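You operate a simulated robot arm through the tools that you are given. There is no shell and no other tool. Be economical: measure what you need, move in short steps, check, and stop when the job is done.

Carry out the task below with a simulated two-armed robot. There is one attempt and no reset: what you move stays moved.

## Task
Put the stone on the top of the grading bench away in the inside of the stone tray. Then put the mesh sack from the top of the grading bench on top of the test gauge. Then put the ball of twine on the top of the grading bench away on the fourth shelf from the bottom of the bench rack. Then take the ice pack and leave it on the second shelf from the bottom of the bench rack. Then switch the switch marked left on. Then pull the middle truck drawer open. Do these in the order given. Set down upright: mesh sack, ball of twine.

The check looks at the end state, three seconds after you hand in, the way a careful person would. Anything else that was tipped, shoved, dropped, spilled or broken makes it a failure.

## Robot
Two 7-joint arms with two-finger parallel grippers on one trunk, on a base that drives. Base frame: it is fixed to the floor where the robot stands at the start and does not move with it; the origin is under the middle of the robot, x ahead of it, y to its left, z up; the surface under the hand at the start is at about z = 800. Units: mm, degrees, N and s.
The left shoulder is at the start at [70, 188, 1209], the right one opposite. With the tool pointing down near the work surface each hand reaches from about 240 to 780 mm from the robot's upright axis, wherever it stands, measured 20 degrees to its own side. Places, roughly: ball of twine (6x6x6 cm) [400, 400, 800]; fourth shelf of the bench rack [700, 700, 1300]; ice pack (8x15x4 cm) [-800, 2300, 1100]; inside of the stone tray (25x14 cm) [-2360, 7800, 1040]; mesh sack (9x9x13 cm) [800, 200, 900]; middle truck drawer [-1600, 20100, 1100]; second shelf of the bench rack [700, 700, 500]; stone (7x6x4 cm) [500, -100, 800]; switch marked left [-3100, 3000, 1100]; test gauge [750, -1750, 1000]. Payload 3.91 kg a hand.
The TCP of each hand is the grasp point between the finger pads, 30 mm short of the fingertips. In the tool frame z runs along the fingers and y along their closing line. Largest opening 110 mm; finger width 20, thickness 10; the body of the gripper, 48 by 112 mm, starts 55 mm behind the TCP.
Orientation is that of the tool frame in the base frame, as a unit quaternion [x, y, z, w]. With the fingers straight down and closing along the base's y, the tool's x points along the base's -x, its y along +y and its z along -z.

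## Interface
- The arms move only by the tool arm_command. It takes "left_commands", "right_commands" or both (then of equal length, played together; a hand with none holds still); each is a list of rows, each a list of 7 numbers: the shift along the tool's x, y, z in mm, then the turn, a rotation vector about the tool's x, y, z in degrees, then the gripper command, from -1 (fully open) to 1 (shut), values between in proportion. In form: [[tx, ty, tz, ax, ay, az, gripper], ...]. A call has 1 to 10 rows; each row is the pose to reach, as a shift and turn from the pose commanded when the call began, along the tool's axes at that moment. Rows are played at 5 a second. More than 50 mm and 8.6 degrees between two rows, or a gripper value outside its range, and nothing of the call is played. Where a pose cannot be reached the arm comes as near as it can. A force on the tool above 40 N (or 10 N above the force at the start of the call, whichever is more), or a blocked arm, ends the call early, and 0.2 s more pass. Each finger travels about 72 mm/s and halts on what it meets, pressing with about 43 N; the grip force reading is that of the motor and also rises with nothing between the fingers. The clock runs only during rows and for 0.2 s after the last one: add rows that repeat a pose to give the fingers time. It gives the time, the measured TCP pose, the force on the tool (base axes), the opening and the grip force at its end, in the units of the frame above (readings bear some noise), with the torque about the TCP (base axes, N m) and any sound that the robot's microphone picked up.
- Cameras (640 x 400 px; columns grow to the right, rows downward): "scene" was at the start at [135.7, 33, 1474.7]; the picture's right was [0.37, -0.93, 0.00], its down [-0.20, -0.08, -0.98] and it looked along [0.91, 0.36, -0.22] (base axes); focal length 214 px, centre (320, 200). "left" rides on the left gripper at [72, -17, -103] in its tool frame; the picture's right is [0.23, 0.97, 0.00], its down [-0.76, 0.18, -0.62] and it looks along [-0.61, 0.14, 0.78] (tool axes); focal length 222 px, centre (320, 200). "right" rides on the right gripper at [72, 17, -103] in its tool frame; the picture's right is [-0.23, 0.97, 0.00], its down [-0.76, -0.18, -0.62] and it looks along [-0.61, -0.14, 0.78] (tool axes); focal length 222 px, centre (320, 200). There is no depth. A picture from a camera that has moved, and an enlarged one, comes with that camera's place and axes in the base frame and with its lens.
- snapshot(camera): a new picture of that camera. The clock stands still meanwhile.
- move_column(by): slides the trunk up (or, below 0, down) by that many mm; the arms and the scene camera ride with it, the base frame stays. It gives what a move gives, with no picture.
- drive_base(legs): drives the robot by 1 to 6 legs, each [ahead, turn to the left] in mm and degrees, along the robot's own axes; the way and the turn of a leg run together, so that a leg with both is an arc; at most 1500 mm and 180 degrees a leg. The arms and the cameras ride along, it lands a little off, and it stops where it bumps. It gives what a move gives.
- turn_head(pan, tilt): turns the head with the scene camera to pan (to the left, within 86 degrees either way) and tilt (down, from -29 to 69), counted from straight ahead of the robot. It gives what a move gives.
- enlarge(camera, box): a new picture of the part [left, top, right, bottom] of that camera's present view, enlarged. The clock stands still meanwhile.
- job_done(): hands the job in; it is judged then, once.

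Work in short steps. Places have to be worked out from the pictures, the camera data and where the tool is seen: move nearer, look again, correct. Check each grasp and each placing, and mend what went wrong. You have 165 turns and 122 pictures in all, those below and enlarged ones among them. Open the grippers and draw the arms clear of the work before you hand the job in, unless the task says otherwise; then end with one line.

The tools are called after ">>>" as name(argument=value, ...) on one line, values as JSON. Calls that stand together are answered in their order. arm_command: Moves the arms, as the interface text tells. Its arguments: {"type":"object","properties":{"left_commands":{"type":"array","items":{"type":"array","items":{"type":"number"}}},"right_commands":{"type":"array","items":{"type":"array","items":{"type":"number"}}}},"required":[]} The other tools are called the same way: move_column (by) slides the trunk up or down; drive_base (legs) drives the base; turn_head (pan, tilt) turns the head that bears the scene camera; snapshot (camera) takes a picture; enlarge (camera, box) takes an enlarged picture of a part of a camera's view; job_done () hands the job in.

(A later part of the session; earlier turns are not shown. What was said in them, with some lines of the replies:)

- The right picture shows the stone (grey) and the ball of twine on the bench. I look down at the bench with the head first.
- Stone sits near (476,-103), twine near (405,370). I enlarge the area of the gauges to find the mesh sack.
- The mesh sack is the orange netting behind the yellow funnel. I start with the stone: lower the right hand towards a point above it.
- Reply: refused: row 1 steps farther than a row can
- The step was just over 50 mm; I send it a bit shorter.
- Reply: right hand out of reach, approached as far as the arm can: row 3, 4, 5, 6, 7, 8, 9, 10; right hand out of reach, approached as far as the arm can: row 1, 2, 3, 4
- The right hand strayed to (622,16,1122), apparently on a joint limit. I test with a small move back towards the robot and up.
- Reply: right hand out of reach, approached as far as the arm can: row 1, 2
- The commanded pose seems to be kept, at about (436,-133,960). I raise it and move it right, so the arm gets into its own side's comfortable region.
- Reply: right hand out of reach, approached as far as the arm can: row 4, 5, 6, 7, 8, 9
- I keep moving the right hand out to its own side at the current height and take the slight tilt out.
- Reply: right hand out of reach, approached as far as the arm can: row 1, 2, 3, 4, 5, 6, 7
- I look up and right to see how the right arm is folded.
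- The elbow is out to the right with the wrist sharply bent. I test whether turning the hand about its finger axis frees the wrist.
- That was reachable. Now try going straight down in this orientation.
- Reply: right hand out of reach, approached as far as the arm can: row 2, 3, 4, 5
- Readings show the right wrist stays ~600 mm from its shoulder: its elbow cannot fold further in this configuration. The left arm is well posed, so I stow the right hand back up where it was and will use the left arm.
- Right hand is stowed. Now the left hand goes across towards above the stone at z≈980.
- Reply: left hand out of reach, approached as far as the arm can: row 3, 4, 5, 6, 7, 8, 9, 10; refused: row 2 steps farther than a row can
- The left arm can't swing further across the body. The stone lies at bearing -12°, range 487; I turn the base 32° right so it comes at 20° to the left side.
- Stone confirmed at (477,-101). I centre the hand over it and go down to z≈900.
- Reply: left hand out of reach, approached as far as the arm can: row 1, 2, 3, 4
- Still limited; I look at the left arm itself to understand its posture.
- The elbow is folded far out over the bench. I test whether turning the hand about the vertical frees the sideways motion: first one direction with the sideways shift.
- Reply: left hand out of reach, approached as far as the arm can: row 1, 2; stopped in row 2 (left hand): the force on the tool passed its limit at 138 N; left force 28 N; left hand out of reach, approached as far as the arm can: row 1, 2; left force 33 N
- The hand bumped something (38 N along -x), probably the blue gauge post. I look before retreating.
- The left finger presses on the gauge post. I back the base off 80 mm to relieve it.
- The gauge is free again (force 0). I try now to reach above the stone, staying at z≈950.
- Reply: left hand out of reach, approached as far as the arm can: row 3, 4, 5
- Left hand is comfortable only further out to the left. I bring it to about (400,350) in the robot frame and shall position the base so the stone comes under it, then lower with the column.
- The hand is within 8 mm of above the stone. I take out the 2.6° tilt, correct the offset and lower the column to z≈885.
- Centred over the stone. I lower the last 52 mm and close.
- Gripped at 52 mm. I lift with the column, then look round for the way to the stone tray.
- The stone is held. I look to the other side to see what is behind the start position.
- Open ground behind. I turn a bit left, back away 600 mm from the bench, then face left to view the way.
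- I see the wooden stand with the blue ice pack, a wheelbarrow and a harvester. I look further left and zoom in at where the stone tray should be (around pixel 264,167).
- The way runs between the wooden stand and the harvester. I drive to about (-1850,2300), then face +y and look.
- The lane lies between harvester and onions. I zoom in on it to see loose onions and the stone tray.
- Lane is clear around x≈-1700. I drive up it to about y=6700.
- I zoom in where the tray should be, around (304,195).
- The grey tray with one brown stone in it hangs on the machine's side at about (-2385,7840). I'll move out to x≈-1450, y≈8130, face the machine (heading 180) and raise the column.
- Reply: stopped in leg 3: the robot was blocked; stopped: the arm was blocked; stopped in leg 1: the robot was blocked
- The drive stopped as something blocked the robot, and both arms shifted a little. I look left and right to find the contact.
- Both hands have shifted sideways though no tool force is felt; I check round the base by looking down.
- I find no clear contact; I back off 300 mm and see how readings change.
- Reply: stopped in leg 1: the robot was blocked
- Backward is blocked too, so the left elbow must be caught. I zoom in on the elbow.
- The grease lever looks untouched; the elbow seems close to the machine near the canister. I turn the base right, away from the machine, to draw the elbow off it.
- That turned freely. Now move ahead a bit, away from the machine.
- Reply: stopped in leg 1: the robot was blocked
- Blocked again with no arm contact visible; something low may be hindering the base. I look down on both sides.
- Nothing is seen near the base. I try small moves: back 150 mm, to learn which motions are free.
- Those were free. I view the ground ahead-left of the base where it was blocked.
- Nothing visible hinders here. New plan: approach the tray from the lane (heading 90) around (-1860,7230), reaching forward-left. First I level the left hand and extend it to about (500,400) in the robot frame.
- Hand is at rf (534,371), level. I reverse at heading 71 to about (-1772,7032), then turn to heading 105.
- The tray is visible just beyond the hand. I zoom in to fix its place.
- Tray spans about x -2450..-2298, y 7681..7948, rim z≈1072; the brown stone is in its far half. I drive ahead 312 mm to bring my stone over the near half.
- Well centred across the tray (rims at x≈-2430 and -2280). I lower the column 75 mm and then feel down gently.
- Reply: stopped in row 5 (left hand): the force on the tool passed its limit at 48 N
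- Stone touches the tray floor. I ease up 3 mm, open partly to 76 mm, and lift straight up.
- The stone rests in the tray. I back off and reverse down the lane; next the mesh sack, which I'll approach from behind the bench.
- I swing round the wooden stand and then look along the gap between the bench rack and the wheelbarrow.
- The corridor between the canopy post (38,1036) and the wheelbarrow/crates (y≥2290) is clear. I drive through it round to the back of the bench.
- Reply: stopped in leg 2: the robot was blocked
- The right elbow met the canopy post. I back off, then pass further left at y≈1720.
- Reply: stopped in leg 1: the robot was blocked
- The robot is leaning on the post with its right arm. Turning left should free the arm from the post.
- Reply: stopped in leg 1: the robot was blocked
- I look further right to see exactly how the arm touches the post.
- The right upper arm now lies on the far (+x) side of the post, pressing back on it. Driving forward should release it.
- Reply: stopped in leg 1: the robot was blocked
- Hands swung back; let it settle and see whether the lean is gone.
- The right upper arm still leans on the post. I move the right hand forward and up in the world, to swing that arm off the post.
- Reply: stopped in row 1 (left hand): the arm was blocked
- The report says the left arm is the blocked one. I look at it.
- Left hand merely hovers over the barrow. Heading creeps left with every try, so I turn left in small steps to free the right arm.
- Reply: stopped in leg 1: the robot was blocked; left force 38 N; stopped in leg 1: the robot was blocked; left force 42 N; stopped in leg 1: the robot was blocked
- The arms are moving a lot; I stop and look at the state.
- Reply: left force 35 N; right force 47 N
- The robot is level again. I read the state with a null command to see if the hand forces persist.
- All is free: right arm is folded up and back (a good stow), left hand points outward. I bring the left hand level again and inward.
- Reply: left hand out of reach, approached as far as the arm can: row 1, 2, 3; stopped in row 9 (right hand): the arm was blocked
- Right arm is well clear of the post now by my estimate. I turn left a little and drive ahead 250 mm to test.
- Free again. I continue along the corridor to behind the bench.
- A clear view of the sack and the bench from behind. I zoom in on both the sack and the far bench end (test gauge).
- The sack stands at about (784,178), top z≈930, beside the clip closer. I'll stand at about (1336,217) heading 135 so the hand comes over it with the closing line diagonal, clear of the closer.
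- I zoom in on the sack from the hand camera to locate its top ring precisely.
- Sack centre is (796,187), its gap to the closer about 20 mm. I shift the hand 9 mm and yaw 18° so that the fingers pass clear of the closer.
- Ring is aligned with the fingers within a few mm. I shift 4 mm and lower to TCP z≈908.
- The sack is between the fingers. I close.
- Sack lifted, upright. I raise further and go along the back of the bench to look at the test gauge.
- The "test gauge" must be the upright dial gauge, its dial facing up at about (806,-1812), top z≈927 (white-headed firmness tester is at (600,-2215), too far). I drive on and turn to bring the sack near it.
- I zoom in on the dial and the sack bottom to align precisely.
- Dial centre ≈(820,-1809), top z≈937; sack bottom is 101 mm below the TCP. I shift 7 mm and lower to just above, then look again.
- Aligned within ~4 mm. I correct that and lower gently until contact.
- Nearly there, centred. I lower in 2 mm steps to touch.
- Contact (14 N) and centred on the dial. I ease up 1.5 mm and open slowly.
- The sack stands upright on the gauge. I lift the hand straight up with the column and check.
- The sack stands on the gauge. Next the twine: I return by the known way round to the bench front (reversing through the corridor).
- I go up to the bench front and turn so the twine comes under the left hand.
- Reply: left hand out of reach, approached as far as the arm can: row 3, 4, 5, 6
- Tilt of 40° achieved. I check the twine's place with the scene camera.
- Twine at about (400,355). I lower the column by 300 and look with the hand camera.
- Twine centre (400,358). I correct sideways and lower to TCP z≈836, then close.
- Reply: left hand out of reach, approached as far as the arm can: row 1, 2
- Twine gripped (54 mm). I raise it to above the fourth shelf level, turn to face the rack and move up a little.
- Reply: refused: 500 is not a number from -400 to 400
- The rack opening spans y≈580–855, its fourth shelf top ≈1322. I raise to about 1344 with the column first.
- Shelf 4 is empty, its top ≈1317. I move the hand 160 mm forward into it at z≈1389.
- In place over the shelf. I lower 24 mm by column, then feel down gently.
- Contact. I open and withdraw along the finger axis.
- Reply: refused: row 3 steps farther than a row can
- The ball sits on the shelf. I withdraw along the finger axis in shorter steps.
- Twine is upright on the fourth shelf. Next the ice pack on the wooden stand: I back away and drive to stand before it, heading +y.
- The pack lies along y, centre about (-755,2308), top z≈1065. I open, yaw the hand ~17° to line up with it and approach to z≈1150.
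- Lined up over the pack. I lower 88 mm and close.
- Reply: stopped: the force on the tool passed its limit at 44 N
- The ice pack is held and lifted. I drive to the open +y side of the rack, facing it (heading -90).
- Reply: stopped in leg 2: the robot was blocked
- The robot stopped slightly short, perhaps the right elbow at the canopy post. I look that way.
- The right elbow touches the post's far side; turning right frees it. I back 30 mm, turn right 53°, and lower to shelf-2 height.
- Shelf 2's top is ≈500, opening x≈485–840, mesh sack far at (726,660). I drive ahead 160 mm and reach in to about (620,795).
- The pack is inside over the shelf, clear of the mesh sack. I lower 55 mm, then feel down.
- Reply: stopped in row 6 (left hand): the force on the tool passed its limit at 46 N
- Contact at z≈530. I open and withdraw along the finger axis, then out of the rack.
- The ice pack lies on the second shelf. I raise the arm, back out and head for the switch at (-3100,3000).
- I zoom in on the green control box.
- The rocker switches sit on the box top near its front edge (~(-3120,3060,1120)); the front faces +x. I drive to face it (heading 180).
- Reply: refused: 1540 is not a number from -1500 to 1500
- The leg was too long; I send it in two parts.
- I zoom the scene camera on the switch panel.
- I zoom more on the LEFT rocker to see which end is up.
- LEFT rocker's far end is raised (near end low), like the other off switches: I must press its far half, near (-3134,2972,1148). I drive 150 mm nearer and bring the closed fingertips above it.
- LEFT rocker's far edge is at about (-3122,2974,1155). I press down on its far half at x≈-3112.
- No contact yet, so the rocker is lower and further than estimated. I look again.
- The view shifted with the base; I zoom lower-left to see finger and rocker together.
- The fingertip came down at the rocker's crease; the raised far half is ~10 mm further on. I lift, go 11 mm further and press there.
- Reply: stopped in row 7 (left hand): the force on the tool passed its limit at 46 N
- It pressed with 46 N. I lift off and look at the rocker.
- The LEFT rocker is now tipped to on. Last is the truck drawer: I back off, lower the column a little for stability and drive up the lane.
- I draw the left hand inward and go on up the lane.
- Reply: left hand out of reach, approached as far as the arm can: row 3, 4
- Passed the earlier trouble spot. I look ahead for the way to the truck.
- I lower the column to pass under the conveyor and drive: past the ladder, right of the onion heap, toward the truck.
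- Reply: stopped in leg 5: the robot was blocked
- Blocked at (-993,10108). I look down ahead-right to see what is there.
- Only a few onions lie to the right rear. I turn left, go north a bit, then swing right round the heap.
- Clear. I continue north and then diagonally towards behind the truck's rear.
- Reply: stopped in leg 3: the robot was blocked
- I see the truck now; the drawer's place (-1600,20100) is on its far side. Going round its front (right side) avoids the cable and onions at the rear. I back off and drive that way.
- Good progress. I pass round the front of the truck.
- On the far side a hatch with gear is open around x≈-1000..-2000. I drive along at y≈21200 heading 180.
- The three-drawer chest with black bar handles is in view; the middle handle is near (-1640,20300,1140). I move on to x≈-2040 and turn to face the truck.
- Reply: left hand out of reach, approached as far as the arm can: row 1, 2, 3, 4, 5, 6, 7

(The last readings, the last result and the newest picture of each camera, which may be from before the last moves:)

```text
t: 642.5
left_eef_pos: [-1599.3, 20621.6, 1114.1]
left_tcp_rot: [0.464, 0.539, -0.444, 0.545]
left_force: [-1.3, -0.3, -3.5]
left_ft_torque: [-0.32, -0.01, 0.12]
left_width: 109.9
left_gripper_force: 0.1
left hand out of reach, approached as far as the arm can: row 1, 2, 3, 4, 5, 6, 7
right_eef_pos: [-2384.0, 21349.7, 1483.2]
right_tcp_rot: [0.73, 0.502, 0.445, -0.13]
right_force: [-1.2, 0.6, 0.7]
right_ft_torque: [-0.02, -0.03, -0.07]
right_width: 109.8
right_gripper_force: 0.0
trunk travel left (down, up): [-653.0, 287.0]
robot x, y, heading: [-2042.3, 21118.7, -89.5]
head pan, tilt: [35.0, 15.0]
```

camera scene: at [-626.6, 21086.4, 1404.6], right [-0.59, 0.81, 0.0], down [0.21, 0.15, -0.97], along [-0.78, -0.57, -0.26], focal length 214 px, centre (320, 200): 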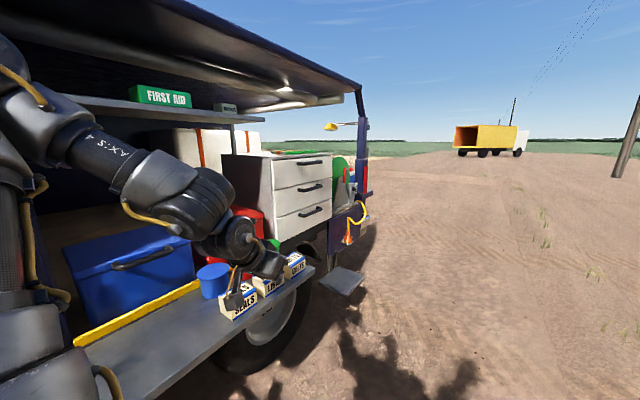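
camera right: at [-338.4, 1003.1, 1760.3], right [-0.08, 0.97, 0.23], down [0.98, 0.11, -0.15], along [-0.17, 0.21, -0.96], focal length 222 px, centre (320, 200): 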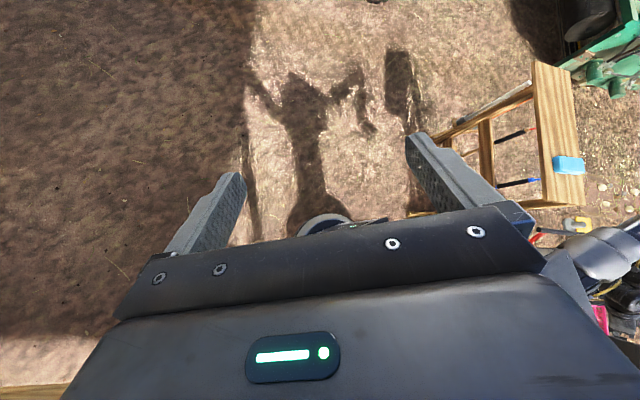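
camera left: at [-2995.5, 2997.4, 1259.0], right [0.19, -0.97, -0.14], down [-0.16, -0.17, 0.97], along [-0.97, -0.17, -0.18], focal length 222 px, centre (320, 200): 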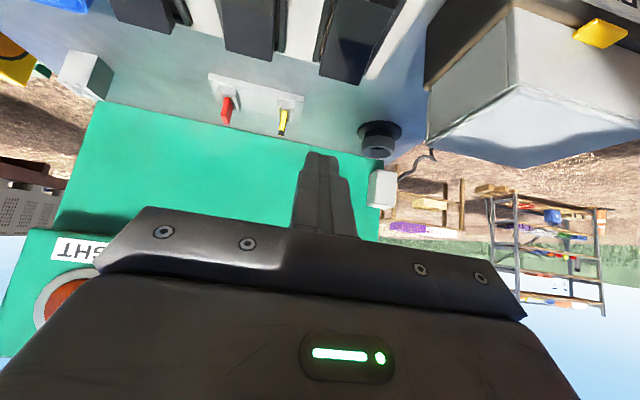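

Fingers now point level toward the truck. I roll the hand about its finger axis so it closes vertically.

>>> arm_command(left_commands=[[0, 0, 0, 0, 0, 8, -1], [0, 0, 0, 0, 0, 16, -1], [0, 0, 0, 0, 0, 24, -1], [0, 0, 0, 0, 0, 32, -1], [0, 0, 0, 0, 0, 40, -1], [0, 0, 0, 0, 0, 48, -1], [0, 0, 0, 0, 0, 56, -1], [0, 0, 0, 0, 0, 64, -1], [0, 0, 0, 0, 0, 72, -1], [0, 0, 0, 0, 0, 80, -1]])

>>> snapshot(camera="left")

```text
t: 644.7
left_eef_pos: [-1599.6, 20620.9, 1109.3]
left_tcp_rot: [0.696, 0.126, 0.007, 0.706]
left_force: [-0.2, 0.1, 0.0]
left_ft_torque: [0.0, -0.03, -0.03]
left_width: 110.0
left_gripper_force: 0.1
right_eef_pos: [-2383.2, 21348.1, 1484.0]
right_tcp_rot: [0.73, 0.503, 0.444, -0.131]
right_force: [0.4, 0.5, -0.1]
right_ft_torque: [0.03, -0.01, -0.02]
right_width: 110.1
right_gripper_force: 0.1
trunk travel left (down, up): [-653.0, 287.0]
robot x, y, heading: [-2038.6, 21118.1, -89.7]
head pan, tilt: [35.0, 15.0]
```

```text
3 pictures are left
camera left: at [-1552.0, 20736.8, 1078.9], right [0.38, 0.07, 0.92], down [-0.82, 0.48, 0.31], along [-0.42, -0.88, 0.24], focal length 222 px, centre (320, 200)
```

left: 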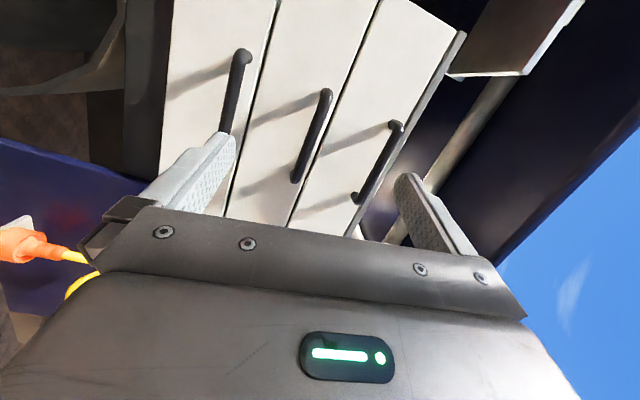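

The middle handle runs about x -1557..-1739 at (y≈20286, z≈1131). I align the hand with it and drive 250 mm nearer.

>>> arm_command(left_commands=[[-24, 7, -4, 0, 0, 0, -1], [-47, 14, -8.5, 0, 0, 0, -1], [-47, 14, -8.5, 0, 0, 0, -1]])

>>> drive_base(legs=[[250, 0]])

>>> snapshot(camera="left")

```text
t: 645.5
left_eef_pos: [-1612.2, 20613.5, 1110.5]
left_tcp_rot: [0.697, 0.128, 0.005, 0.706]
left_force: [0.0, 0.6, -0.5]
left_ft_torque: [0.03, 0.0, -0.03]
left_width: 109.9
left_gripper_force: 0.0
left hand out of reach, approached as far as the arm can: row 1, 2, 3
right_eef_pos: [-2382.8, 21347.4, 1484.2]
right_tcp_rot: [0.729, 0.503, 0.445, -0.132]
right_force: [-0.1, -0.3, -0.1]
right_ft_torque: [0.01, 0.01, -0.01]
right_width: 109.9
right_gripper_force: 0.1
trunk travel left (down, up): [-653.0, 287.0]
robot x, y, heading: [-2041.7, 21113.7, -89.7]
head pan, tilt: [35.0, 15.0]
```

```text
t: 647.4
left_eef_pos: [-1610.5, 20361.3, 1110.4]
left_tcp_rot: [0.696, 0.127, 0.005, 0.707]
left_force: [-0.2, -1.1, 0.0]
left_ft_torque: [-0.01, -0.02, 0.02]
left_width: 109.8
left_gripper_force: 0.1
right_eef_pos: [-2381.2, 21096.3, 1483.1]
right_tcp_rot: [0.73, 0.503, 0.444, -0.131]
right_force: [0.1, 0.7, 0.7]
right_ft_torque: [-0.02, 0.01, -0.03]
right_width: 109.9
right_gripper_force: 0.0
trunk travel left (down, up): [-653.0, 287.0]
robot x, y, heading: [-2039.0, 20865.6, -89.5]
head pan, tilt: [35.0, 15.0]
```

```text
2 pictures are left
camera left: at [-1563.4, 20477.8, 1079.4], right [0.38, 0.07, 0.92], down [-0.82, 0.48, 0.31], along [-0.42, -0.88, 0.24], focal length 222 px, centre (320, 200)
```

left: 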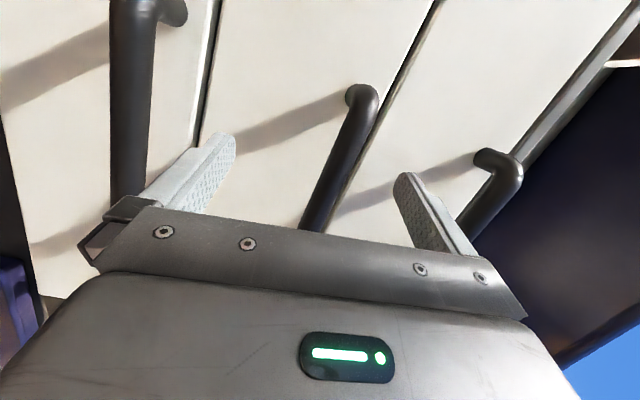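

The middle handle lies between the open fingers. I raise 18 mm by column, drive 62 mm ahead and close on it.

>>> move_column(by=18)

>>> drive_base(legs=[[62, 0]])

>>> arm_command(left_commands=[[0, 0, 0, 0, 0, 0, 0], [0, 0, 0, 0, 0, 0, 0.6], [0, 0, 0, 0, 0, 0, 1], [0, 0, 0, 0, 0, 0, 1], [0, 0, 0, 0, 0, 0, 1], [0, 0, 0, 0, 0, 0, 1], [0, 0, 0, 0, 0, 0, 1], [0, 0, 0, 0, 0, 0, 1]])

```text
t: 648.0
left_eef_pos: [-1611.0, 20361.5, 1127.5]
left_tcp_rot: [0.696, 0.127, 0.006, 0.706]
left_force: [-0.4, -0.2, -0.2]
left_ft_torque: [-0.01, -0.03, -0.01]
left_width: 110.1
left_gripper_force: 0.0
right_eef_pos: [-2381.8, 21096.0, 1500.5]
right_tcp_rot: [0.73, 0.503, 0.445, -0.131]
right_force: [0.7, -0.2, 0.2]
right_ft_torque: [-0.02, 0.02, 0.03]
right_width: 110.0
right_gripper_force: 0.0
trunk travel left (down, up): [-671.0, 269.0]
robot x, y, heading: [-2040.5, 20865.1, -89.6]
head pan, tilt: [35.0, 15.0]
```

```text
t: 649.0
left_eef_pos: [-1610.4, 20299.2, 1128.3]
left_tcp_rot: [0.697, 0.128, 0.006, 0.706]
left_force: [-0.3, 0.2, 0.0]
left_ft_torque: [-0.01, 0.0, 0.02]
left_width: 109.9
left_gripper_force: 0.0
right_eef_pos: [-2381.6, 21033.4, 1501.6]
right_tcp_rot: [0.73, 0.503, 0.445, -0.131]
right_force: [-0.4, -0.3, 0.3]
right_ft_torque: [0.02, 0.02, 0.02]
right_width: 110.2
right_gripper_force: 0.1
trunk travel left (down, up): [-671.0, 269.0]
robot x, y, heading: [-2036.6, 20799.8, -89.7]
head pan, tilt: [35.0, 15.0]
```

```text
t: 650.8
left_eef_pos: [-1609.7, 20302.4, 1131.6]
left_tcp_rot: [0.694, 0.128, 0.004, 0.709]
left_force: [12.6, -3.6, 36.4]
left_ft_torque: [0.04, -1.22, -0.09]
left_width: 25.2
left_gripper_force: 44.7
right_eef_pos: [-2382.2, 21037.3, 1500.8]
right_tcp_rot: [0.73, 0.503, 0.444, -0.13]
right_force: [0.3, -0.1, -0.9]
right_ft_torque: [0.01, -0.01, -0.03]
right_width: 110.0
right_gripper_force: 0.1
trunk travel left (down, up): [-671.0, 269.0]
robot x, y, heading: [-2037.4, 20804.4, -89.8]
head pan, tilt: [35.0, 15.0]
```

Gripped (25 mm), with some upward strain. I raise 4 mm to relieve it and then pull by backing the base.

>>> move_column(by=5)

>>> drive_base(legs=[[-150, 0]])

```text
t: 651.3
left_eef_pos: [-1610.5, 20300.3, 1131.6]
left_tcp_rot: [0.697, 0.127, 0.007, 0.706]
left_force: [8.3, -3.7, 15.0]
left_ft_torque: [-0.04, -1.12, 1.03]
left_width: 25.2
left_gripper_force: 45.2
right_eef_pos: [-2380.2, 21035.2, 1507.4]
right_tcp_rot: [0.73, 0.503, 0.445, -0.132]
right_force: [1.3, 0.2, 0.1]
right_ft_torque: [0.01, 0.03, 0.02]
right_width: 110.2
right_gripper_force: 0.1
trunk travel left (down, up): [-676.0, 264.0]
robot x, y, heading: [-2038.4, 20804.6, -89.7]
head pan, tilt: [35.0, 15.0]
```

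```text
t: 652.7
left_eef_pos: [-1609.6, 20447.1, 1131.9]
left_tcp_rot: [0.696, 0.128, 0.004, 0.706]
left_force: [12.3, -1.2, 3.2]
left_ft_torque: [-0.07, -1.03, 0.54]
left_width: 25.2
left_gripper_force: 45.1
right_eef_pos: [-2379.6, 21182.3, 1507.8]
right_tcp_rot: [0.73, 0.502, 0.444, -0.132]
right_force: [-0.7, 0.4, -0.5]
right_ft_torque: [0.03, 0.0, -0.01]
right_width: 109.8
right_gripper_force: 0.0
trunk travel left (down, up): [-676.0, 264.0]
robot x, y, heading: [-2036.0, 20953.0, -89.5]
head pan, tilt: [35.0, 15.0]
```

Still gripping, moved 147 mm. I pull 110 mm more and look.

>>> drive_base(legs=[[-110, 0]])

>>> snapshot(camera="scene")

```text
t: 653.9
left_eef_pos: [-1609.5, 20557.5, 1132.0]
left_tcp_rot: [0.696, 0.129, 0.006, 0.706]
left_force: [10.8, -0.4, -5.1]
left_ft_torque: [-0.12, -1.07, 0.89]
left_width: 25.3
left_gripper_force: 45.0
right_eef_pos: [-2380.1, 21291.7, 1508.0]
right_tcp_rot: [0.73, 0.502, 0.444, -0.133]
right_force: [0.2, -0.1, 0.2]
right_ft_torque: [0.02, 0.01, 0.02]
right_width: 109.8
right_gripper_force: 0.1
trunk travel left (down, up): [-676.0, 264.0]
robot x, y, heading: [-2038.8, 21063.9, -89.7]
head pan, tilt: [35.0, 15.0]
```

```text
1 pictures are left
camera scene: at [-1983.3, 20933.3, 1427.4], right [-0.82, -0.58, 0.0], down [-0.15, 0.21, -0.97], along [0.56, -0.79, -0.26], focal length 214 px, centre (320, 200)
```

scene: 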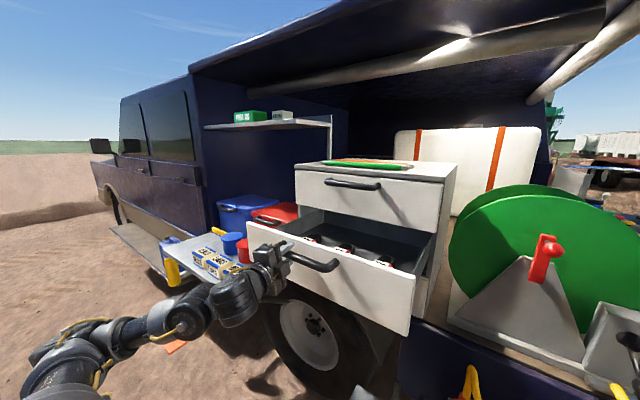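

The middle drawer is wide open. I release the handle and back away, and raise the open hand clear.

>>> arm_command(left_commands=[[0, 0, 0, 0, 0, 0, 0], [0, 0, 0, 0, 0, 0, -1], [0, 0, 0, 0, 0, 0, -1], [0, 0, 0, 0, 0, 0, -1], [0, 0, 0, 0, 0, 0, -1], [0, 0, 0, 0, 0, 0, -1]])

>>> drive_base(legs=[[-300, 0]])

>>> snapshot(camera="scene")

```text
t: 655.3
left_eef_pos: [-1611.8, 20557.7, 1132.9]
left_tcp_rot: [0.696, 0.128, 0.006, 0.707]
left_force: [0.6, -0.3, -0.2]
left_ft_torque: [-0.01, 0.02, 0.02]
left_width: 109.8
left_gripper_force: 0.0
right_eef_pos: [-2381.9, 21294.1, 1507.4]
right_tcp_rot: [0.73, 0.502, 0.445, -0.131]
right_force: [0.0, -0.1, 0.6]
right_ft_torque: [0.0, -0.01, -0.03]
right_width: 110.0
right_gripper_force: 0.1
trunk travel left (down, up): [-676.0, 264.0]
robot x, y, heading: [-2038.2, 21061.3, -89.8]
head pan, tilt: [35.0, 15.0]
```

```text
t: 657.3
left_eef_pos: [-1611.4, 20857.9, 1132.8]
left_tcp_rot: [0.695, 0.128, 0.008, 0.707]
left_force: [-0.9, 0.3, 1.4]
left_ft_torque: [0.04, -0.02, -0.02]
left_width: 110.1
left_gripper_force: 0.1
right_eef_pos: [-2381.9, 21592.7, 1508.0]
right_tcp_rot: [0.73, 0.502, 0.445, -0.131]
right_force: [-0.2, 0.3, -0.1]
right_ft_torque: [-0.02, 0.01, 0.0]
right_width: 110.0
right_gripper_force: 0.0
trunk travel left (down, up): [-676.0, 264.0]
robot x, y, heading: [-2043.3, 21360.6, -89.6]
head pan, tilt: [35.0, 15.0]
```

```text
0 pictures are left
camera scene: at [-1987.4, 21233.5, 1427.5], right [-0.82, -0.58, 0.0], down [-0.15, 0.21, -0.97], along [0.56, -0.79, -0.26], focal length 214 px, centre (320, 200)
```

scene: 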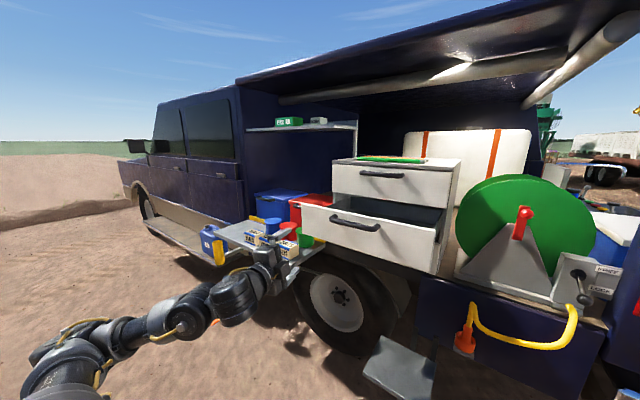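

The drawer stands open, both grippers are open and the arms are clear, so I hand in.

>>> job_done()

```text
The job is handed in.
```

All six steps were carried out in order, and each looked right in the last view I had of it. During the drives, though, the robot bumped the blue gauge post, leaned on a canopy post, and stopped against unidentified things near the harvester and the onions. I saw nothing displaced, but didn't look back at those places.
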